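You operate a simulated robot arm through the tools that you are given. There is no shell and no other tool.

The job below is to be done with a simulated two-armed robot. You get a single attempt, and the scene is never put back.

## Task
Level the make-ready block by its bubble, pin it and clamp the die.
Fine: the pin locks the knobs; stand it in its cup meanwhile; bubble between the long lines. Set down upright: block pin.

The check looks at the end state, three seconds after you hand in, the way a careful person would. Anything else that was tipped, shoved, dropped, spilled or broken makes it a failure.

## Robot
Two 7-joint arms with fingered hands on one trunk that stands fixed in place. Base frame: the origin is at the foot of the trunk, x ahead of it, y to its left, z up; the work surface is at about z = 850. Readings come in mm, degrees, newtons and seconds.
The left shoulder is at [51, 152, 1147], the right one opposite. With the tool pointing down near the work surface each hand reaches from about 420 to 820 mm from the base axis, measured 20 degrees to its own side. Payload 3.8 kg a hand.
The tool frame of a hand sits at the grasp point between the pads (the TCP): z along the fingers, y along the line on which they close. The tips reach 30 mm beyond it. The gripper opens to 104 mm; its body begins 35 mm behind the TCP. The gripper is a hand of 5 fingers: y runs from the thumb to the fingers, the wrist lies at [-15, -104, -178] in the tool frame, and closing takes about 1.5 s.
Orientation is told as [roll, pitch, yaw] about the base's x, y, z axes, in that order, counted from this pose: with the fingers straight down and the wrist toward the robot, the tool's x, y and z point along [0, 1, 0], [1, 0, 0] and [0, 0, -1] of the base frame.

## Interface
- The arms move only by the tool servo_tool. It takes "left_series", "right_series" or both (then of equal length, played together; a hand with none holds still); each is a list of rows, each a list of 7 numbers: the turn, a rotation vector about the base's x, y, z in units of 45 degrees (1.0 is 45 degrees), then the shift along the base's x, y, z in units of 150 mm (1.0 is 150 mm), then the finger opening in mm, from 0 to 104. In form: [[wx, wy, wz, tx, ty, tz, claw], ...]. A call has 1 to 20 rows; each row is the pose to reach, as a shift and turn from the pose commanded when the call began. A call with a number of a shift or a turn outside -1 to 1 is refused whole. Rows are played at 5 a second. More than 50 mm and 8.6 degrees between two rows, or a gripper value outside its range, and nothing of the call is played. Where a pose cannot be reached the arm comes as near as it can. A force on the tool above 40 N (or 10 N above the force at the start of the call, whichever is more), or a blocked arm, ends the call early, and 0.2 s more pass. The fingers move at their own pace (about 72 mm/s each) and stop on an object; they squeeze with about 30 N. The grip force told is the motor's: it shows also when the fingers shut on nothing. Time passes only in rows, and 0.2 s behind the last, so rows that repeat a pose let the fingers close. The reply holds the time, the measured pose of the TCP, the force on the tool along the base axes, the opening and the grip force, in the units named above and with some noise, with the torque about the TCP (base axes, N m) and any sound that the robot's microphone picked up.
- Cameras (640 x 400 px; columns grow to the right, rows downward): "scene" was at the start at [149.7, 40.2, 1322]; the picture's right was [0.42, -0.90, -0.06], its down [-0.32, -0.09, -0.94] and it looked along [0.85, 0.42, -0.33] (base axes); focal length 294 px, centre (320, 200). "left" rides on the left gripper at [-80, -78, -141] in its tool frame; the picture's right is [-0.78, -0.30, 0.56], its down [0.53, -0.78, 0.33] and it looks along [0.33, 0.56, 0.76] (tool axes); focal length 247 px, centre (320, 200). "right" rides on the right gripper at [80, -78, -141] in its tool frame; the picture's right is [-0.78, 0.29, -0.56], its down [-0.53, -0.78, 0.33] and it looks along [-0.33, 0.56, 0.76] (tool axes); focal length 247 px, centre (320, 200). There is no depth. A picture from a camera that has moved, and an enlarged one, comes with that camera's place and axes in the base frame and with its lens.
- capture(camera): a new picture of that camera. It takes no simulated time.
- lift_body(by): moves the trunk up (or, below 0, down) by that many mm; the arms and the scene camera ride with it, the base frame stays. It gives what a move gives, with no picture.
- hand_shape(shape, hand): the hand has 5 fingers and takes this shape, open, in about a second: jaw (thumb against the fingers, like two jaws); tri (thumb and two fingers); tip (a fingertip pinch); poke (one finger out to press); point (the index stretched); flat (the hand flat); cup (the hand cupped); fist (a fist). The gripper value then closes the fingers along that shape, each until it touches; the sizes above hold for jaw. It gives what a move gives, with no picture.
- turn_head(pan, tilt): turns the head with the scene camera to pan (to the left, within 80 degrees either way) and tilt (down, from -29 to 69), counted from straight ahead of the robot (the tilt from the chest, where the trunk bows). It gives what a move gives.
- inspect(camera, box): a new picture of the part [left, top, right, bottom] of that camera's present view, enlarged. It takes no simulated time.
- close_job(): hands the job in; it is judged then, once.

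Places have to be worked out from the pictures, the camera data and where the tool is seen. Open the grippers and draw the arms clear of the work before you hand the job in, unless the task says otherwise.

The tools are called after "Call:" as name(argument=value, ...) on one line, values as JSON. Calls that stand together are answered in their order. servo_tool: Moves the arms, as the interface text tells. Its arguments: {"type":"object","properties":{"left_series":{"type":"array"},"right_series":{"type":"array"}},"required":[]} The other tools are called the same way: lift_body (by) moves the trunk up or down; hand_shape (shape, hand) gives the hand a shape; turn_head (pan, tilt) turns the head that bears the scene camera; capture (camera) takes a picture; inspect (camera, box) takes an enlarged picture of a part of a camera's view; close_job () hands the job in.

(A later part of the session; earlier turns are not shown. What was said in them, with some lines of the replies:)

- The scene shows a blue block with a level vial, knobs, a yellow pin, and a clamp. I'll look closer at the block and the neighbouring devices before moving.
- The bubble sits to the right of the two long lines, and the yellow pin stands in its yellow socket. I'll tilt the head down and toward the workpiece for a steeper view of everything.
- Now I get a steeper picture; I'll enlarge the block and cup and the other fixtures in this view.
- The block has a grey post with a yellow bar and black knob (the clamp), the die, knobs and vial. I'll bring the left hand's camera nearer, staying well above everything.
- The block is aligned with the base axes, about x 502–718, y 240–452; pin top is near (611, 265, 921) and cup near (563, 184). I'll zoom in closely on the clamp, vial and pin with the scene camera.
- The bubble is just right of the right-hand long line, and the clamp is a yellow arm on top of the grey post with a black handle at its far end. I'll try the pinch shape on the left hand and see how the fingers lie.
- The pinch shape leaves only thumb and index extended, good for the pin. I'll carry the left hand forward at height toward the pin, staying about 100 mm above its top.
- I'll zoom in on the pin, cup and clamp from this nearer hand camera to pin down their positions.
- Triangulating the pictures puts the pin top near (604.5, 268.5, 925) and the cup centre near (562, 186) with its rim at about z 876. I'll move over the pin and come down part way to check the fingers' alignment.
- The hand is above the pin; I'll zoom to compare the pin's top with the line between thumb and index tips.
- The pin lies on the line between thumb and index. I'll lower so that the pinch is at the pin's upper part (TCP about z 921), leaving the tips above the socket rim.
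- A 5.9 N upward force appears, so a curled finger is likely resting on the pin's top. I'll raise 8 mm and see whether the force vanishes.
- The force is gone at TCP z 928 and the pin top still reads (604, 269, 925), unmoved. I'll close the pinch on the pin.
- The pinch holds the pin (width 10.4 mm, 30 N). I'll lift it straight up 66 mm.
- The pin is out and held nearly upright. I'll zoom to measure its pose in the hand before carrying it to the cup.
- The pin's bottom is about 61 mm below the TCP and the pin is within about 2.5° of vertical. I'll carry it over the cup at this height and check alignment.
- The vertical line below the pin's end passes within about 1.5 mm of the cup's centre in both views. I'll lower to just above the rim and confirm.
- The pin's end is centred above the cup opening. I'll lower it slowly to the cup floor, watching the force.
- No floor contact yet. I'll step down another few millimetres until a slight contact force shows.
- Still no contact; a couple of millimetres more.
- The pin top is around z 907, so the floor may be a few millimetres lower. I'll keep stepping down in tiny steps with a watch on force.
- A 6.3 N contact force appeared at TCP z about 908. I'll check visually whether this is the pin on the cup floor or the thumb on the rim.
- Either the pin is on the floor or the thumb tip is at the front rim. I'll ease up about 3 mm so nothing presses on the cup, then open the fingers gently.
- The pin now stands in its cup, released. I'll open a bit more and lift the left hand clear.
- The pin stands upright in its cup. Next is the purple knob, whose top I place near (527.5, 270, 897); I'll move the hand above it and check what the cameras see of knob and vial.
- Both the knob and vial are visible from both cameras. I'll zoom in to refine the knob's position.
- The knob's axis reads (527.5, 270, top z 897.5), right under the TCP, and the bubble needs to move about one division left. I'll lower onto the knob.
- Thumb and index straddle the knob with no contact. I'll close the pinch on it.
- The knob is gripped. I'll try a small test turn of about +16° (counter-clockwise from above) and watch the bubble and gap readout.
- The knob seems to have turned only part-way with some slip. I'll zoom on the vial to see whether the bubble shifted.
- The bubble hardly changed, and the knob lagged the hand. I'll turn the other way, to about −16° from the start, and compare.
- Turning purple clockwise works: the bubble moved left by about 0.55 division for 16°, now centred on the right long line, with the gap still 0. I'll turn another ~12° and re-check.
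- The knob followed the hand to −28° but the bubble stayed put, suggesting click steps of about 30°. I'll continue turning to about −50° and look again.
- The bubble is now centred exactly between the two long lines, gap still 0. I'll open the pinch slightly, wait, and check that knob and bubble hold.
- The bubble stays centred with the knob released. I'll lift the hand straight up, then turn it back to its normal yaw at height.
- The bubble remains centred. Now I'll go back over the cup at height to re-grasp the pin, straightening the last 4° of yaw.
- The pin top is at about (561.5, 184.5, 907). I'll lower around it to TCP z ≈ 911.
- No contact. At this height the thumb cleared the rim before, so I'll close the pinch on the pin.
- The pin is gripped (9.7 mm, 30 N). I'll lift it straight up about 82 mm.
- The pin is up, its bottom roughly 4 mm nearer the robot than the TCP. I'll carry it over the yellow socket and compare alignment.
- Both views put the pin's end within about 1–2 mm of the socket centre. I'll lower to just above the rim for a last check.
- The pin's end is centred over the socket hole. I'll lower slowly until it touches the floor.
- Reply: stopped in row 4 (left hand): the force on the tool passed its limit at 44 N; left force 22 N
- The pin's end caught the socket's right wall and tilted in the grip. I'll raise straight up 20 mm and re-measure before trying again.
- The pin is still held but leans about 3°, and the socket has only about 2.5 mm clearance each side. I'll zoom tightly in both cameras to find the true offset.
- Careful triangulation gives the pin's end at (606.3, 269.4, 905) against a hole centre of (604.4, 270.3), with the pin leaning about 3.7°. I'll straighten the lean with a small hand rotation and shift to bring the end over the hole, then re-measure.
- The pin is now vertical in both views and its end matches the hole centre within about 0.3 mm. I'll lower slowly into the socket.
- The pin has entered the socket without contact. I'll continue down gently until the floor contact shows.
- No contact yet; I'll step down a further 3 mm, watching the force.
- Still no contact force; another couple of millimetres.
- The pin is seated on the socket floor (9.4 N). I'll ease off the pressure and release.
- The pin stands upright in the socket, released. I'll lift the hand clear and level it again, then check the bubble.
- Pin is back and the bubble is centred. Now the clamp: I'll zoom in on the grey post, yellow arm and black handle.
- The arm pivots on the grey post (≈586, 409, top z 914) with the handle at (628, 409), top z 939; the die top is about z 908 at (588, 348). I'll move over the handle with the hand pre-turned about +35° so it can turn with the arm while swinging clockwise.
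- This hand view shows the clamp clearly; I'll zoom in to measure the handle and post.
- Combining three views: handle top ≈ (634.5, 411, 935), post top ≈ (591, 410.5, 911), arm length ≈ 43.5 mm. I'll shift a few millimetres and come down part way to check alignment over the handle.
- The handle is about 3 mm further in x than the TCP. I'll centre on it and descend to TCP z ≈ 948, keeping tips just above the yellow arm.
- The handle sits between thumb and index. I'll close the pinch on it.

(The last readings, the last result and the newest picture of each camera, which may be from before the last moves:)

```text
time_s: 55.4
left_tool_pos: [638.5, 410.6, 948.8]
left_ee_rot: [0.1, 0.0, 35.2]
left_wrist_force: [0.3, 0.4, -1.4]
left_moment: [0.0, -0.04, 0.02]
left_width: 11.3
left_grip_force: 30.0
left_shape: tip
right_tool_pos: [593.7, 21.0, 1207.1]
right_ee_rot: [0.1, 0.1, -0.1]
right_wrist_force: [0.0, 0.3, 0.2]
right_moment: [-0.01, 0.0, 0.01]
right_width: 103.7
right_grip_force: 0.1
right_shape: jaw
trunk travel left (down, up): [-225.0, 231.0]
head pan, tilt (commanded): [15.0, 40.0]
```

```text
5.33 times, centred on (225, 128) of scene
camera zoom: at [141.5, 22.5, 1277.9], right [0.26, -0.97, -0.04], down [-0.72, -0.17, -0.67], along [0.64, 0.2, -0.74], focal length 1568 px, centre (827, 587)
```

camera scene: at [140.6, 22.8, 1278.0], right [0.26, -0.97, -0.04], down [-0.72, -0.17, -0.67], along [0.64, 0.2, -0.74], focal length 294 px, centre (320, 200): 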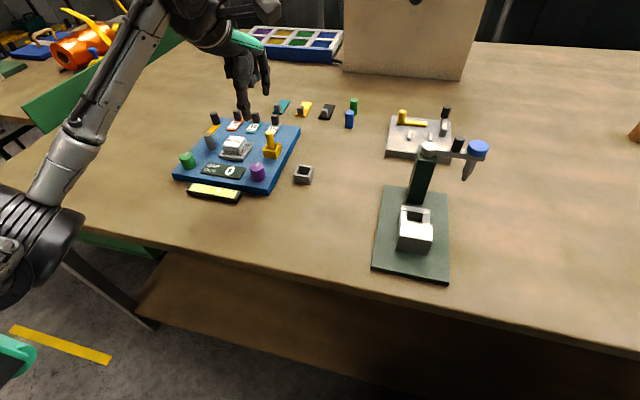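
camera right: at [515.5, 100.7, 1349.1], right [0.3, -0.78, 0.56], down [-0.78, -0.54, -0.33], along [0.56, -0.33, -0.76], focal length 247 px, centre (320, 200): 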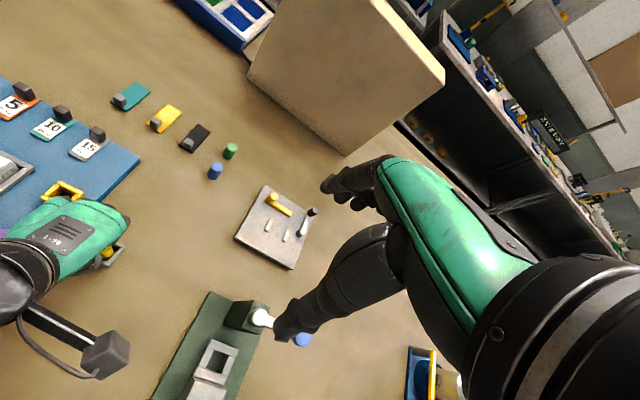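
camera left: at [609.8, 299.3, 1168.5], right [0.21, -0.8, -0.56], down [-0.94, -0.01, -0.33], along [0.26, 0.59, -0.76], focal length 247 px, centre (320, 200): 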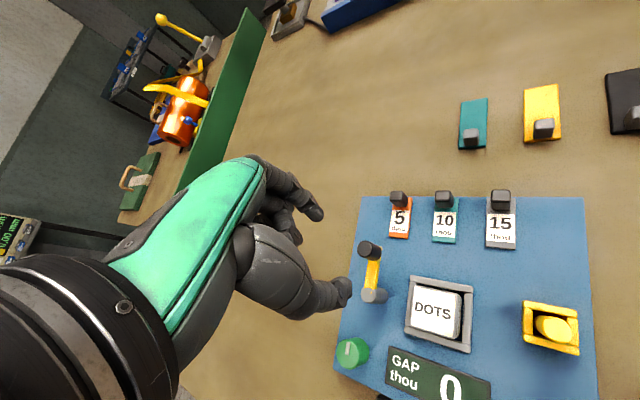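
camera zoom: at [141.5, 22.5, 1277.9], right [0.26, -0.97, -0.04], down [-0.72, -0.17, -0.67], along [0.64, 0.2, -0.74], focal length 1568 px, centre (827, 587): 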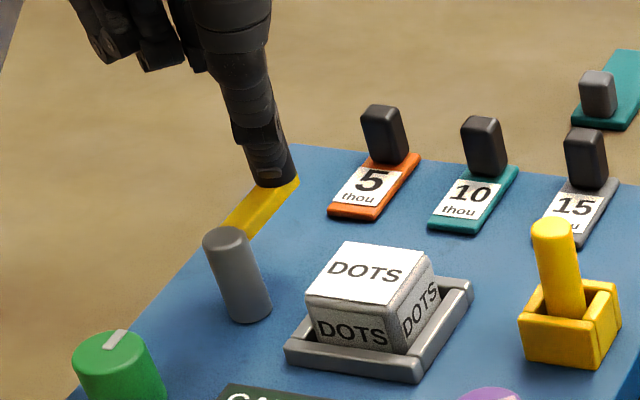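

The handle is firmly pinched. I'll swing it the first 20° clockwise about the post, turning the hand with it, and check forces.

Call:
servo_tool(left_series=[[0, 0, -0.0889, -0.0007, -0.0205, 0, 8], [0, 0, -0.1778, -0.0029, -0.0408, 0, 8], [0, 0, -0.2667, -0.0064, -0.061, 0, 8], [0, 0, -0.3556, -0.0114, -0.0809, 0, 8], [0, 0, -0.4444, -0.0177, -0.1003, 0, 8]])

Call:
inspect(camera="left", box=[280, 180, 440, 320])

Call:
inspect(camera="scene", box=[180, 90, 270, 165])

```text
time_s: 56.6
left_tool_pos: [635.2, 397.4, 948.5]
left_ee_rot: [0.2, 0.0, 15.1]
left_wrist_force: [0.2, 0.4, -0.7]
left_moment: [-0.02, -0.03, 0.02]
left_width: 11.2
left_grip_force: 29.9
left_shape: tip
right_tool_pos: [593.6, 20.2, 1208.2]
right_ee_rot: [0.1, 0.0, 0.0]
right_wrist_force: [-0.1, 0.2, 0.0]
right_moment: [0.01, -0.01, -0.04]
right_width: 103.6
right_grip_force: 0.0
right_shape: jaw
trunk travel left (down, up): [-225.0, 231.0]
head pan, tilt (commanded): [15.0, 40.0]
```

```text
2.86 times, centred on (360, 250) of left
camera zoom: at [580.2, 299.4, 1089.5], right [-0.08, -0.83, -0.56], down [-0.89, 0.31, -0.33], along [0.45, 0.47, -0.76], focal length 706 px, centre (206, 57)
```

zoom: 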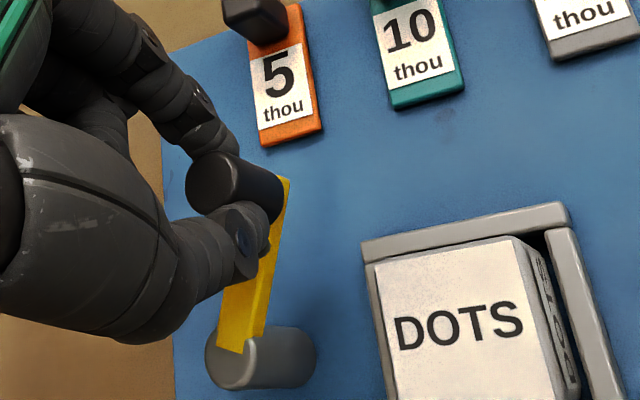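

```text
5.33 times, centred on (225, 128) of scene
camera zoom: at [141.3, 22.4, 1277.9], right [0.26, -0.97, -0.04], down [-0.72, -0.17, -0.67], along [0.64, 0.2, -0.74], focal length 1568 px, centre (827, 587)
```

zoom: 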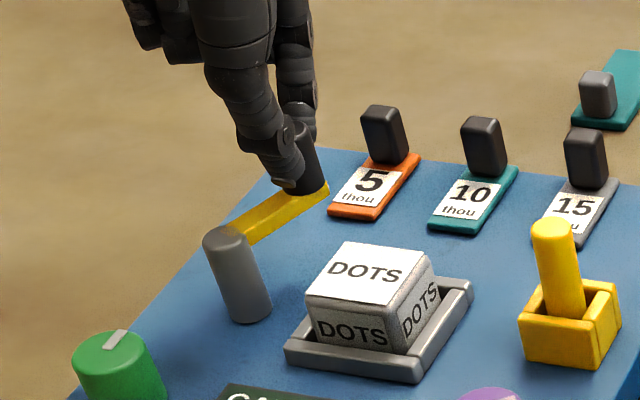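

The arm swings freely with almost no force. I'll continue the arc to about 56°.

Call:
servo_tool(left_series=[[0, 0, -0.1333, -0.012, -0.0283, 0, 8], [0, 0, -0.2667, -0.0269, -0.0551, 0, 8], [0, 0, -0.4, -0.0445, -0.0803, 0, 8], [0, 0, -0.5333, -0.0646, -0.1034, 0, 8], [0, 0, -0.6667, -0.0871, -0.1244, 0, 8], [0, 0, -0.8, -0.1116, -0.1429, 0, 8], [0, 0, -0.8, -0.1116, -0.1429, 0, 8]])

Call:
inspect(camera="left", box=[280, 180, 440, 320])

Call:
inspect(camera="scene", box=[180, 90, 270, 165])

```text
time_s: 58.2
left_tool_pos: [617.6, 373.9, 948.7]
left_ee_rot: [0.1, 0.0, -20.8]
left_wrist_force: [-1.2, 1.5, -2.4]
left_moment: [0.02, -0.02, 0.02]
left_width: 11.1
left_grip_force: 29.9
left_shape: tip
right_tool_pos: [592.6, 20.9, 1208.0]
right_ee_rot: [-0.1, 0.1, 0.0]
right_wrist_force: [-0.5, 0.6, -0.2]
right_moment: [0.0, -0.01, -0.02]
right_width: 103.6
right_grip_force: 0.1
right_shape: jaw
trunk travel left (down, up): [-225.0, 231.0]
head pan, tilt (commanded): [15.0, 40.0]
```

```text
2.86 times, centred on (360, 250) of left
camera zoom: at [515.6, 328.5, 1089.6], right [-0.55, -0.62, -0.56], down [-0.54, 0.78, -0.33], along [0.64, 0.12, -0.76], focal length 706 px, centre (206, 57)
```

zoom: 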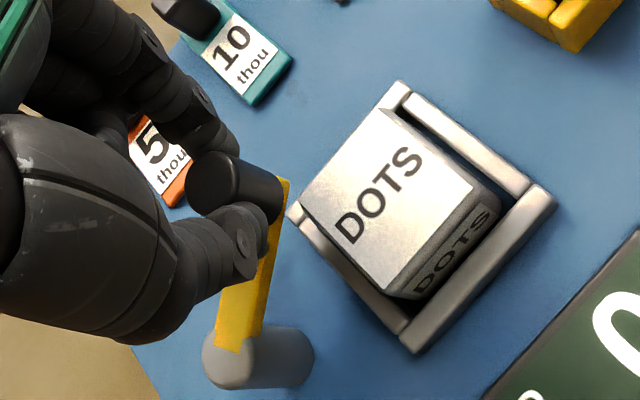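

```text
5.33 times, centred on (225, 128) of scene
camera zoom: at [141.5, 22.8, 1277.9], right [0.26, -0.97, -0.04], down [-0.72, -0.17, -0.67], along [0.64, 0.2, -0.74], focal length 1568 px, centre (827, 587)
```

zoom: 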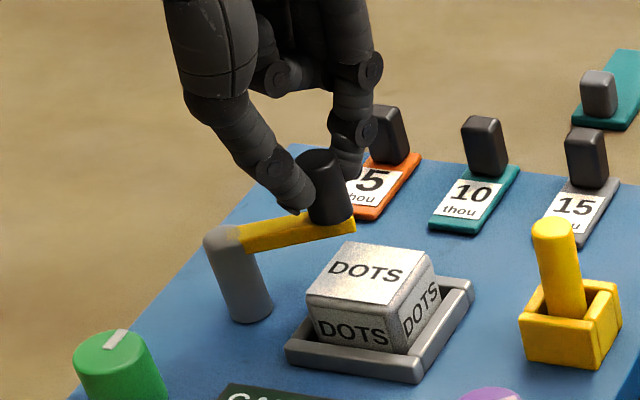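

Still free-moving. I'll continue to about 74°, watching for any contact of the arm with the die.

Call:
servo_tool(left_series=[[0, 0, -0.0667, -0.0132, -0.0083, 0, 8], [0, 0, -0.1333, -0.0263, -0.0158, 0, 8], [0, 0, -0.2, -0.0402, -0.0226, 0, 8], [0, 0, -0.2667, -0.0541, -0.0288, 0, 8], [0, 0, -0.3333, -0.0686, -0.0341, 0, 8], [0, 0, -0.4, -0.0831, -0.0388, 0, 8], [0, 0, -0.4, -0.0831, -0.0388, 0, 8]])

Call:
inspect(camera="left", box=[280, 180, 440, 320])

Call:
inspect(camera="scene", box=[180, 90, 270, 165])

```text
time_s: 59.8
left_tool_pos: [604.0, 370.7, 949.2]
left_ee_rot: [0.1, 0.0, -38.9]
left_wrist_force: [-1.0, 4.6, -0.1]
left_moment: [0.05, 0.04, 0.03]
left_width: 11.1
left_grip_force: 30.2
left_shape: tip
right_tool_pos: [592.4, 20.8, 1207.7]
right_ee_rot: [0.0, -0.1, 0.0]
right_wrist_force: [0.5, 0.2, -0.5]
right_moment: [-0.03, -0.01, -0.02]
right_width: 103.5
right_grip_force: 0.1
right_shape: jaw
trunk travel left (down, up): [-225.0, 231.0]
head pan, tilt (commanded): [15.0, 40.0]
```

```text
2.86 times, centred on (360, 250) of left
camera zoom: at [493.6, 356.6, 1089.5], right [-0.72, -0.42, -0.56], down [-0.27, 0.9, -0.33], along [0.64, -0.09, -0.76], focal length 706 px, centre (206, 57)
```

zoom: 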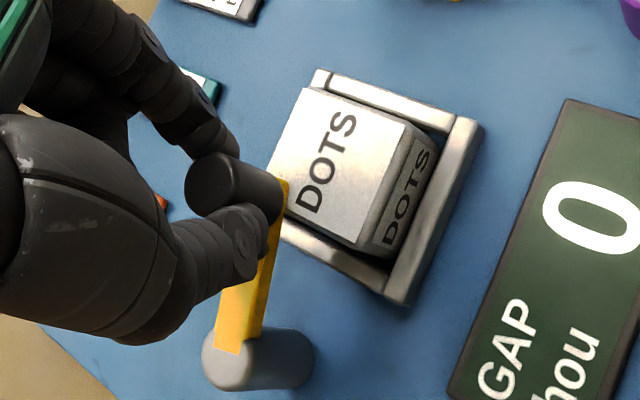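

```text
5.33 times, centred on (225, 128) of scene
camera zoom: at [141.1, 23.3, 1277.9], right [0.26, -0.97, -0.04], down [-0.72, -0.17, -0.67], along [0.64, 0.2, -0.74], focal length 1568 px, centre (827, 587)
```

zoom: 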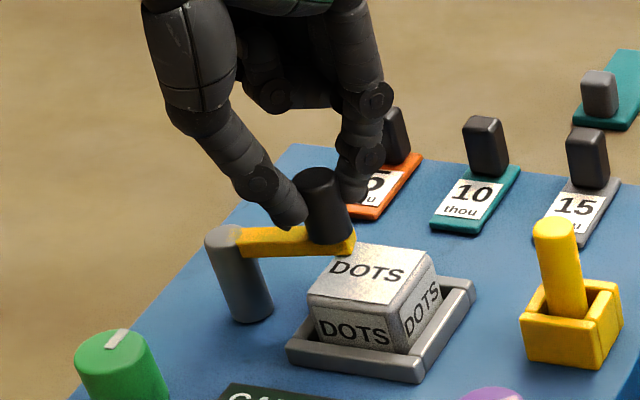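

Some sideways pull (4.6 N) says the true radius is slightly smaller than I assumed. I'll finish the last 16° along a slightly tighter arc so the arm points straight at the die.

Call:
servo_tool(left_series=[[0, 0, -0.0889, -0.02, 0.003, 0, 8], [0, 0, -0.1778, -0.041, 0.006, 0, 8], [0, 0, -0.2667, -0.061, 0.009, 0, 8], [0, 0, -0.3556, -0.081, 0.012, 0, 8], [0, 0, -0.3556, -0.081, 0.012, 0, 8]])

Call:
inspect(camera="left", box=[280, 180, 440, 320])

Call:
inspect(camera="scene", box=[180, 90, 270, 165])

```text
time_s: 61.0
left_tool_pos: [593.9, 369.4, 949.7]
left_ee_rot: [0.1, 0.1, -55.0]
left_wrist_force: [3.0, -2.4, -0.1]
left_moment: [-0.1, -0.08, 0.03]
left_width: 11.5
left_grip_force: 29.6
left_shape: tip
right_tool_pos: [594.2, 20.5, 1208.5]
right_ee_rot: [0.0, 0.0, 0.0]
right_wrist_force: [0.4, 0.0, 0.8]
right_moment: [-0.01, -0.01, 0.0]
right_width: 103.7
right_grip_force: 0.0
right_shape: jaw
trunk travel left (down, up): [-225.0, 231.0]
head pan, tilt (commanded): [15.0, 40.0]
```

```text
2.86 times, centred on (360, 250) of left
camera zoom: at [482.6, 387.3, 1089.4], right [-0.8, -0.2, -0.56], down [-0.01, 0.94, -0.33], along [0.59, -0.26, -0.76], focal length 706 px, centre (206, 57)
```

zoom: 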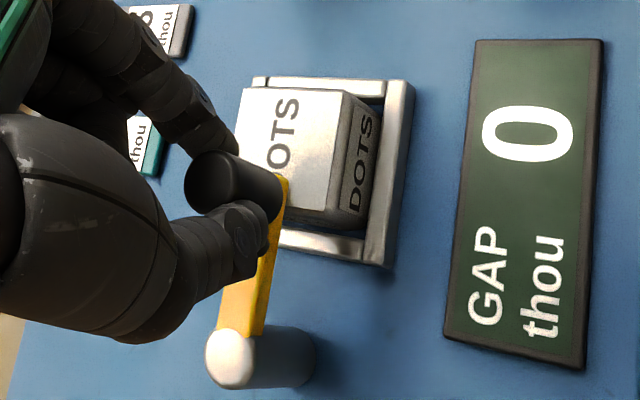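

```text
5.33 times, centred on (225, 128) of scene
camera zoom: at [141.8, 21.9, 1277.9], right [0.26, -0.97, -0.04], down [-0.72, -0.17, -0.67], along [0.64, 0.2, -0.74], focal length 1568 px, centre (827, 587)
```

zoom: 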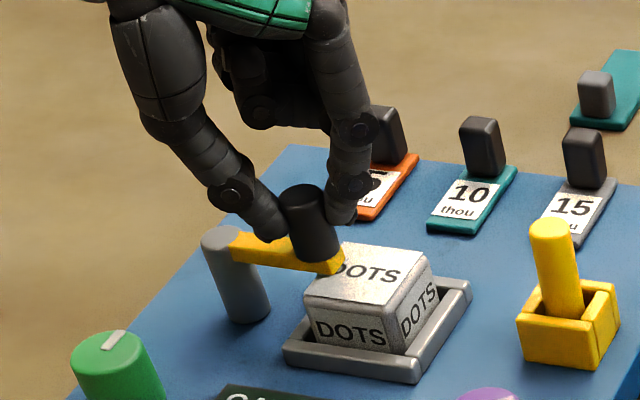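

The yellow arm now lies across onto the die's top. I'll release the handle and inspect.

Call:
servo_tool(left_series=[[0, 0, 0, 0, 0, 0, 14], [0, 0, 0, 0, 0, 0, 20], [0, 0, 0, 0, 0, 0, 30], [0, 0, 0, 0, 0, 0, 40], [0, 0, 0, 0, 0, 0, 40]])

Call:
inspect(camera="left", box=[280, 180, 440, 320])

Call:
inspect(camera="scene", box=[180, 90, 270, 165])

```text
time_s: 62.2
left_tool_pos: [593.4, 370.7, 948.0]
left_ee_rot: [0.1, 0.0, -54.8]
left_wrist_force: [0.0, 0.1, 0.4]
left_moment: [0.0, 0.0, 0.0]
left_width: 39.9
left_grip_force: 0.1
left_shape: tip
right_tool_pos: [593.1, 20.3, 1207.8]
right_ee_rot: [0.1, -0.1, 0.0]
right_wrist_force: [0.8, -0.2, 0.6]
right_moment: [-0.04, -0.02, 0.02]
right_width: 103.4
right_grip_force: 0.1
right_shape: jaw
trunk travel left (down, up): [-225.0, 231.0]
head pan, tilt (commanded): [15.0, 40.0]
```

```text
2.86 times, centred on (360, 250) of left
camera zoom: at [482.0, 388.1, 1089.2], right [-0.8, -0.21, -0.56], down [-0.01, 0.94, -0.33], along [0.59, -0.26, -0.76], focal length 706 px, centre (206, 57)
```

zoom: 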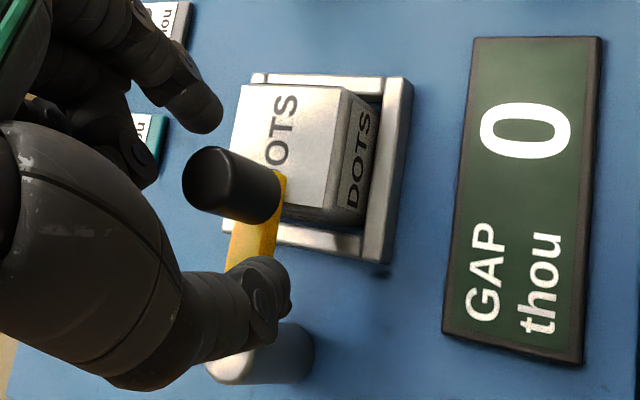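

```text
5.33 times, centred on (225, 128) of scene
camera zoom: at [141.3, 22.4, 1277.9], right [0.26, -0.97, -0.04], down [-0.72, -0.17, -0.67], along [0.64, 0.2, -0.74], focal length 1568 px, centre (827, 587)
```

zoom: 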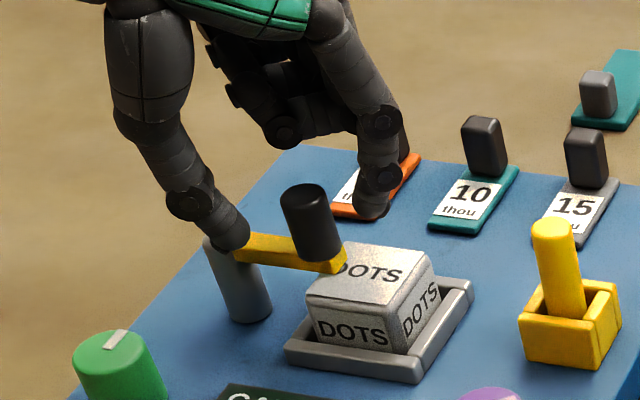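

The arm stays in place over the die. I'll lift the hand straight up clear of the handle and take a good look.

Call:
servo_tool(left_series=[[0, 0, 0, 0, 0, 0.08, 44], [0, 0, 0, 0, 0, 0.25, 44], [0, 0, 0, 0, 0, 0.5, 50], [0, 0, 0, 0, 0, 0.75, 50], [0, 0, 0.15, 0, 0, 0.85, 50], [0, 0, 0.3, 0, 0, 0.85, 50], [0, 0, 0.45, 0, 0, 0.85, 50], [0, 0, 0.6, 0, 0, 0.85, 50], [0, 0, 0.75, -0.1, 0.2, 0.85, 50], [0, 0, 0.9, -0.2, 0.4, 0.85, 50], [0, 0, 1.0, -0.35, 0.6, 0.85, 50], [0, 0, 1.0, -0.5, 0.8, 0.85, 50], [0, 0, 1.0, -0.7, 0.9, 0.85, 50], [0, 0, 1.0, -0.7, 0.9, 0.85, 50]])

Call:
capture(camera="scene")

Call:
inspect(camera="scene", box=[165, 90, 325, 210])

Call:
inspect(camera="scene", box=[195, 110, 255, 165])

```text
time_s: 65.2
left_tool_pos: [490.0, 503.9, 1076.2]
left_ee_rot: [0.1, 0.0, -9.9]
left_wrist_force: [-0.3, 0.4, 0.2]
left_moment: [0.02, -0.04, 0.0]
left_width: 49.9
left_grip_force: 0.1
left_shape: tip
right_tool_pos: [593.6, 20.8, 1207.9]
right_ee_rot: [0.1, 0.2, 0.0]
right_wrist_force: [1.0, 0.5, 0.5]
right_moment: [0.02, -0.03, -0.02]
right_width: 103.6
right_grip_force: 0.1
right_shape: jaw
trunk travel left (down, up): [-225.0, 231.0]
head pan, tilt (commanded): [15.0, 40.0]
```

```text
taken
camera scene: at [141.8, 22.1, 1277.9], right [0.26, -0.97, -0.04], down [-0.72, -0.17, -0.67], along [0.64, 0.2, -0.74], focal length 294 px, centre (320, 200)
```

scene: 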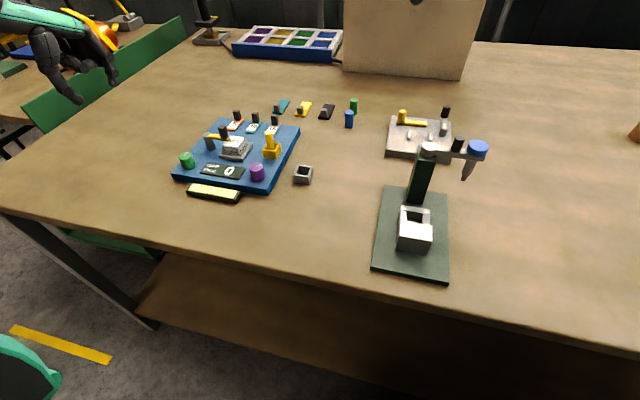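

```text
3.33 times, centred on (245, 150) of scene
camera zoom: at [141.8, 22.1, 1277.9], right [0.26, -0.97, -0.04], down [-0.72, -0.17, -0.67], along [0.64, 0.2, -0.74], focal length 980 px, centre (570, 367)
```

zoom: 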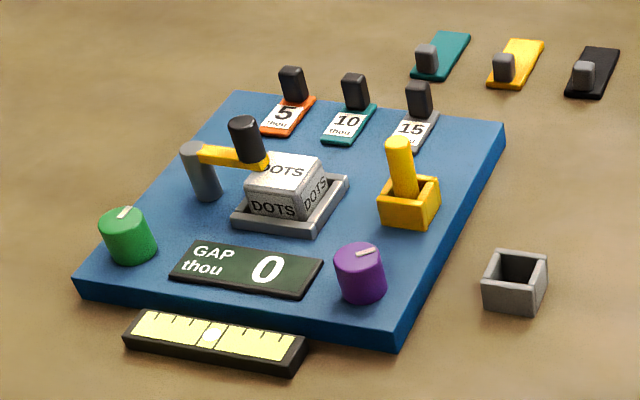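

```text
7.27 times, centred on (225, 138) of scene
camera zoom: at [141.8, 22.1, 1277.9], right [0.26, -0.97, -0.04], down [-0.72, -0.17, -0.67], along [0.64, 0.2, -0.74], focal length 2139 px, centre (1011, 654)
```

zoom: 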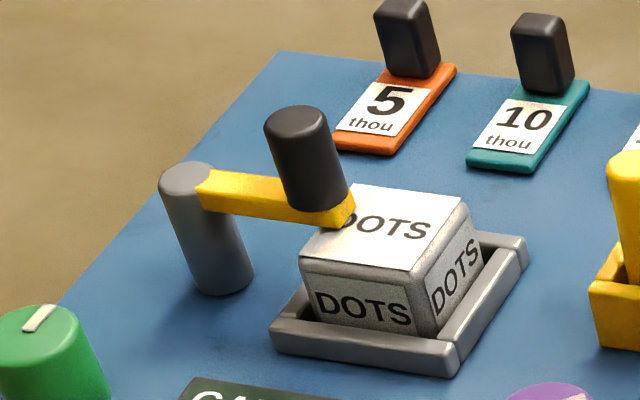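

The clamp arm now rests over the die, the pin stands in the socket and the cup is upright. I'll check the bubble and the arm over the die again up close, from the left camera too.

Call:
inspect(camera="scene", box=[185, 175, 255, 208])

Call:
inspect(camera="scene", box=[255, 120, 320, 190])

Call:
capture(camera="left")

```text
9.14 times, centred on (220, 192) of scene
camera zoom: at [141.8, 22.1, 1277.9], right [0.26, -0.97, -0.04], down [-0.72, -0.17, -0.67], along [0.64, 0.2, -0.74], focal length 2689 px, centre (1234, 278)
```

zoom: 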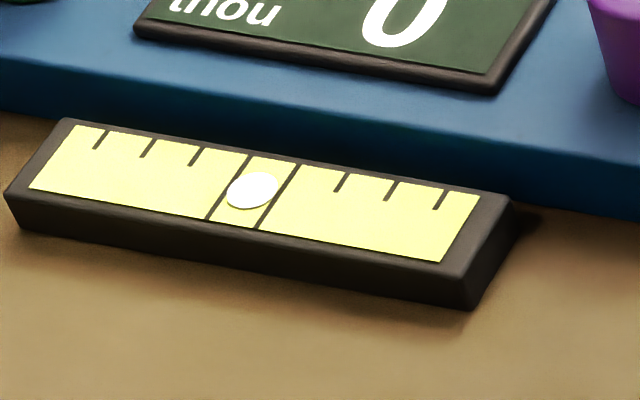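

```text
5.71 times, centred on (288, 155) of scene
camera zoom: at [141.8, 22.1, 1277.9], right [0.26, -0.97, -0.04], down [-0.72, -0.17, -0.67], along [0.64, 0.2, -0.74], focal length 1680 px, centre (506, 457)
```

zoom: 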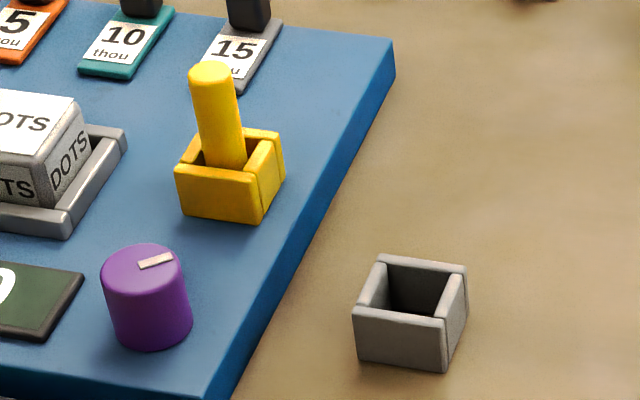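

```text
taken
camera left: at [398.6, 438.4, 1216.9], right [-0.42, -0.71, -0.56], down [-0.67, 0.66, -0.33], along [0.6, 0.24, -0.76], focal length 247 px, centre (320, 200)
```

left: 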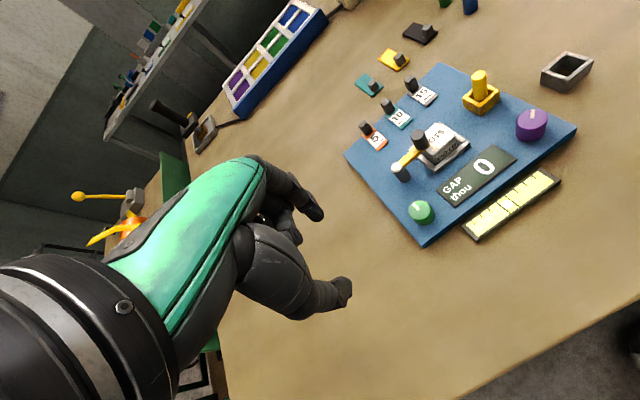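

I'll zoom the left camera on the clamp and the vial for a second viewpoint of the arm's position and the bubble.

Call:
inspect(camera="left", box=[380, 110, 480, 190])

Call:
inspect(camera="left", box=[455, 160, 570, 245])

```text
5.00 times, centred on (430, 150) of left
camera zoom: at [398.6, 438.4, 1216.9], right [-0.42, -0.71, -0.56], down [-0.67, 0.66, -0.33], along [0.6, 0.24, -0.76], focal length 1235 px, centre (-230, 450)
```

zoom: 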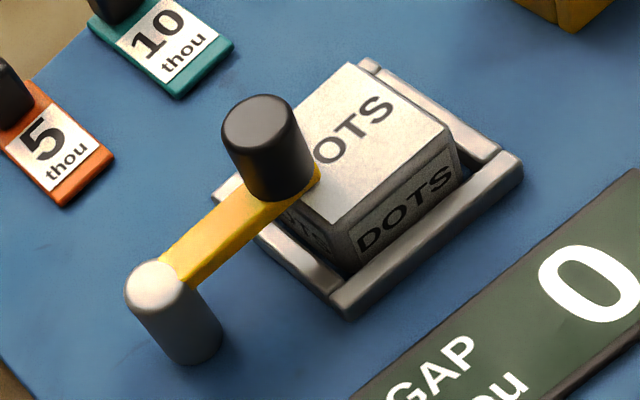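

```text
4.71 times, centred on (512, 202) of left
camera zoom: at [398.6, 438.4, 1216.9], right [-0.42, -0.71, -0.56], down [-0.67, 0.66, -0.33], along [0.6, 0.24, -0.76], focal length 1162 px, centre (-586, 188)
```

zoom: 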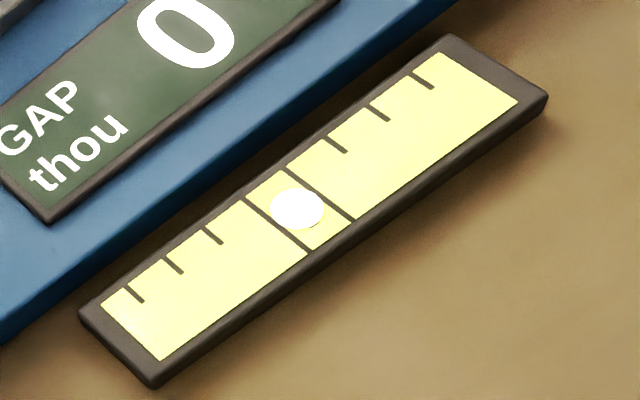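

From both viewpoints the bubble is centred between the long lines and the arm crosses the middle of the die's edge, pointing at its centre. I'll retreat the left arm to its starting place, opening the hand.

Call:
servo_tool(left_series=[[0, 0, 0.06, -0.15, -0.06, 0.01, 60], [0, 0, 0.12, -0.3, -0.12, 0.02, 80], [0, 0, 0.18, -0.45, -0.18, 0.03, 100], [0, 0, 0.22, -0.6, -0.24, 0.05, 104], [0, 0, 0.22, -0.6, -0.24, 0.05, 104], [0, 0, 0.22, -0.6, -0.24, 0.05, 104]])

Call:
hand_shape(hand="left", shape="jaw")

Call:
capture(camera="scene")

Call:
inspect(camera="scene", box=[165, 90, 325, 210])

```text
time_s: 66.6
left_tool_pos: [398.6, 468.1, 1082.6]
left_ee_rot: [0.0, 0.0, 0.0]
left_wrist_force: [0.0, 0.4, 0.1]
left_moment: [-0.04, 0.03, 0.01]
left_width: 103.6
left_grip_force: 0.1
left_shape: tip
right_tool_pos: [594.0, 19.6, 1208.0]
right_ee_rot: [0.0, 0.0, 0.0]
right_wrist_force: [0.0, -0.8, -0.5]
right_moment: [0.0, -0.03, -0.04]
right_width: 103.7
right_grip_force: 0.1
right_shape: jaw
trunk travel left (down, up): [-225.0, 231.0]
head pan, tilt (commanded): [15.0, 40.0]
```

```text
time_s: 67.5
left_tool_pos: [398.8, 469.1, 1084.3]
left_ee_rot: [0.0, 0.0, 0.1]
left_wrist_force: [-1.3, 0.5, 0.3]
left_moment: [-0.01, 0.02, -0.01]
left_width: 103.9
left_grip_force: 0.0
left_shape: jaw
right_tool_pos: [593.8, 20.2, 1208.1]
right_ee_rot: [-0.1, 0.1, 0.0]
right_wrist_force: [0.8, -0.4, -0.2]
right_moment: [0.0, 0.03, 0.0]
right_width: 103.8
right_grip_force: 0.1
right_shape: jaw
trunk travel left (down, up): [-225.0, 231.0]
head pan, tilt (commanded): [15.0, 40.0]
```

```text
taken
camera scene: at [141.2, 22.4, 1277.9], right [0.26, -0.97, -0.04], down [-0.72, -0.17, -0.67], along [0.64, 0.2, -0.74], focal length 294 px, centre (320, 200)
```

scene: 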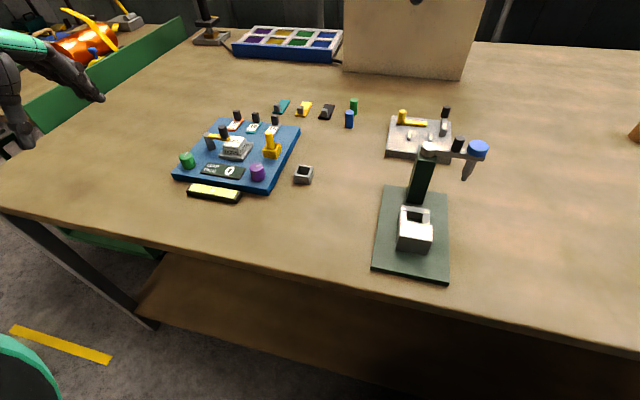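

```text
3.33 times, centred on (245, 150) of scene
camera zoom: at [141.2, 22.4, 1277.9], right [0.26, -0.97, -0.04], down [-0.72, -0.17, -0.67], along [0.64, 0.2, -0.74], focal length 980 px, centre (570, 367)
```

zoom: 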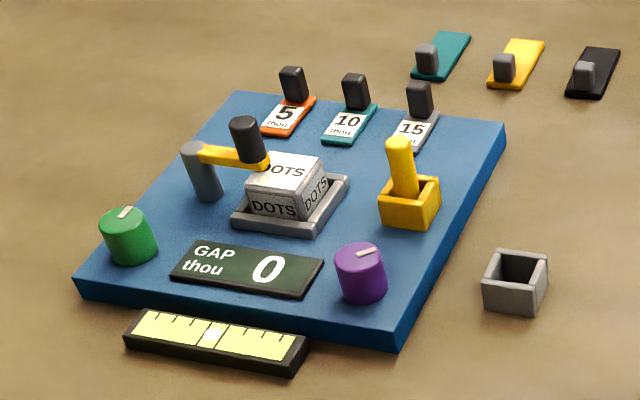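

The bubble sits between the long lines, the pin is seated upright, the clamp arm lies over the die, nothing else has moved, and both hands are open and clear. I'll hand the job in.

Call:
close_job()

```text
The job is handed in.
```

I levelled the block, put the pin back in its socket, swung the clamp over the die and handed the job in. No verdict has come back yet.

- **Level:** I stood the pin in its cup and turned the purple knob about 49° clockwise. The bubble came to rest centred between the two long lines. It moved in steps rather than smoothly, but it stayed put after I let go of the knob and after I replaced the pin. The gap readout stayed at 0, and I did not touch the green knob.
- **Pin:** It is back in the yellow socket, upright and down on the socket floor. On the first try its end caught the socket wall and it tilted in the grip (the move stopped at 44 N). I lifted it, straightened it and seated it cleanly the second time.
- **Clamp:** The yellow arm is swung about 90°, pointing at the middle of the die and resting over its edge by an estimated 6 mm. I felt no definite stop at the end of the swing. I took swinging the arm over the die to be the whole clamping action and did not press it down.

Nothing else on the table looks moved. Both hands are open and clear of the block.
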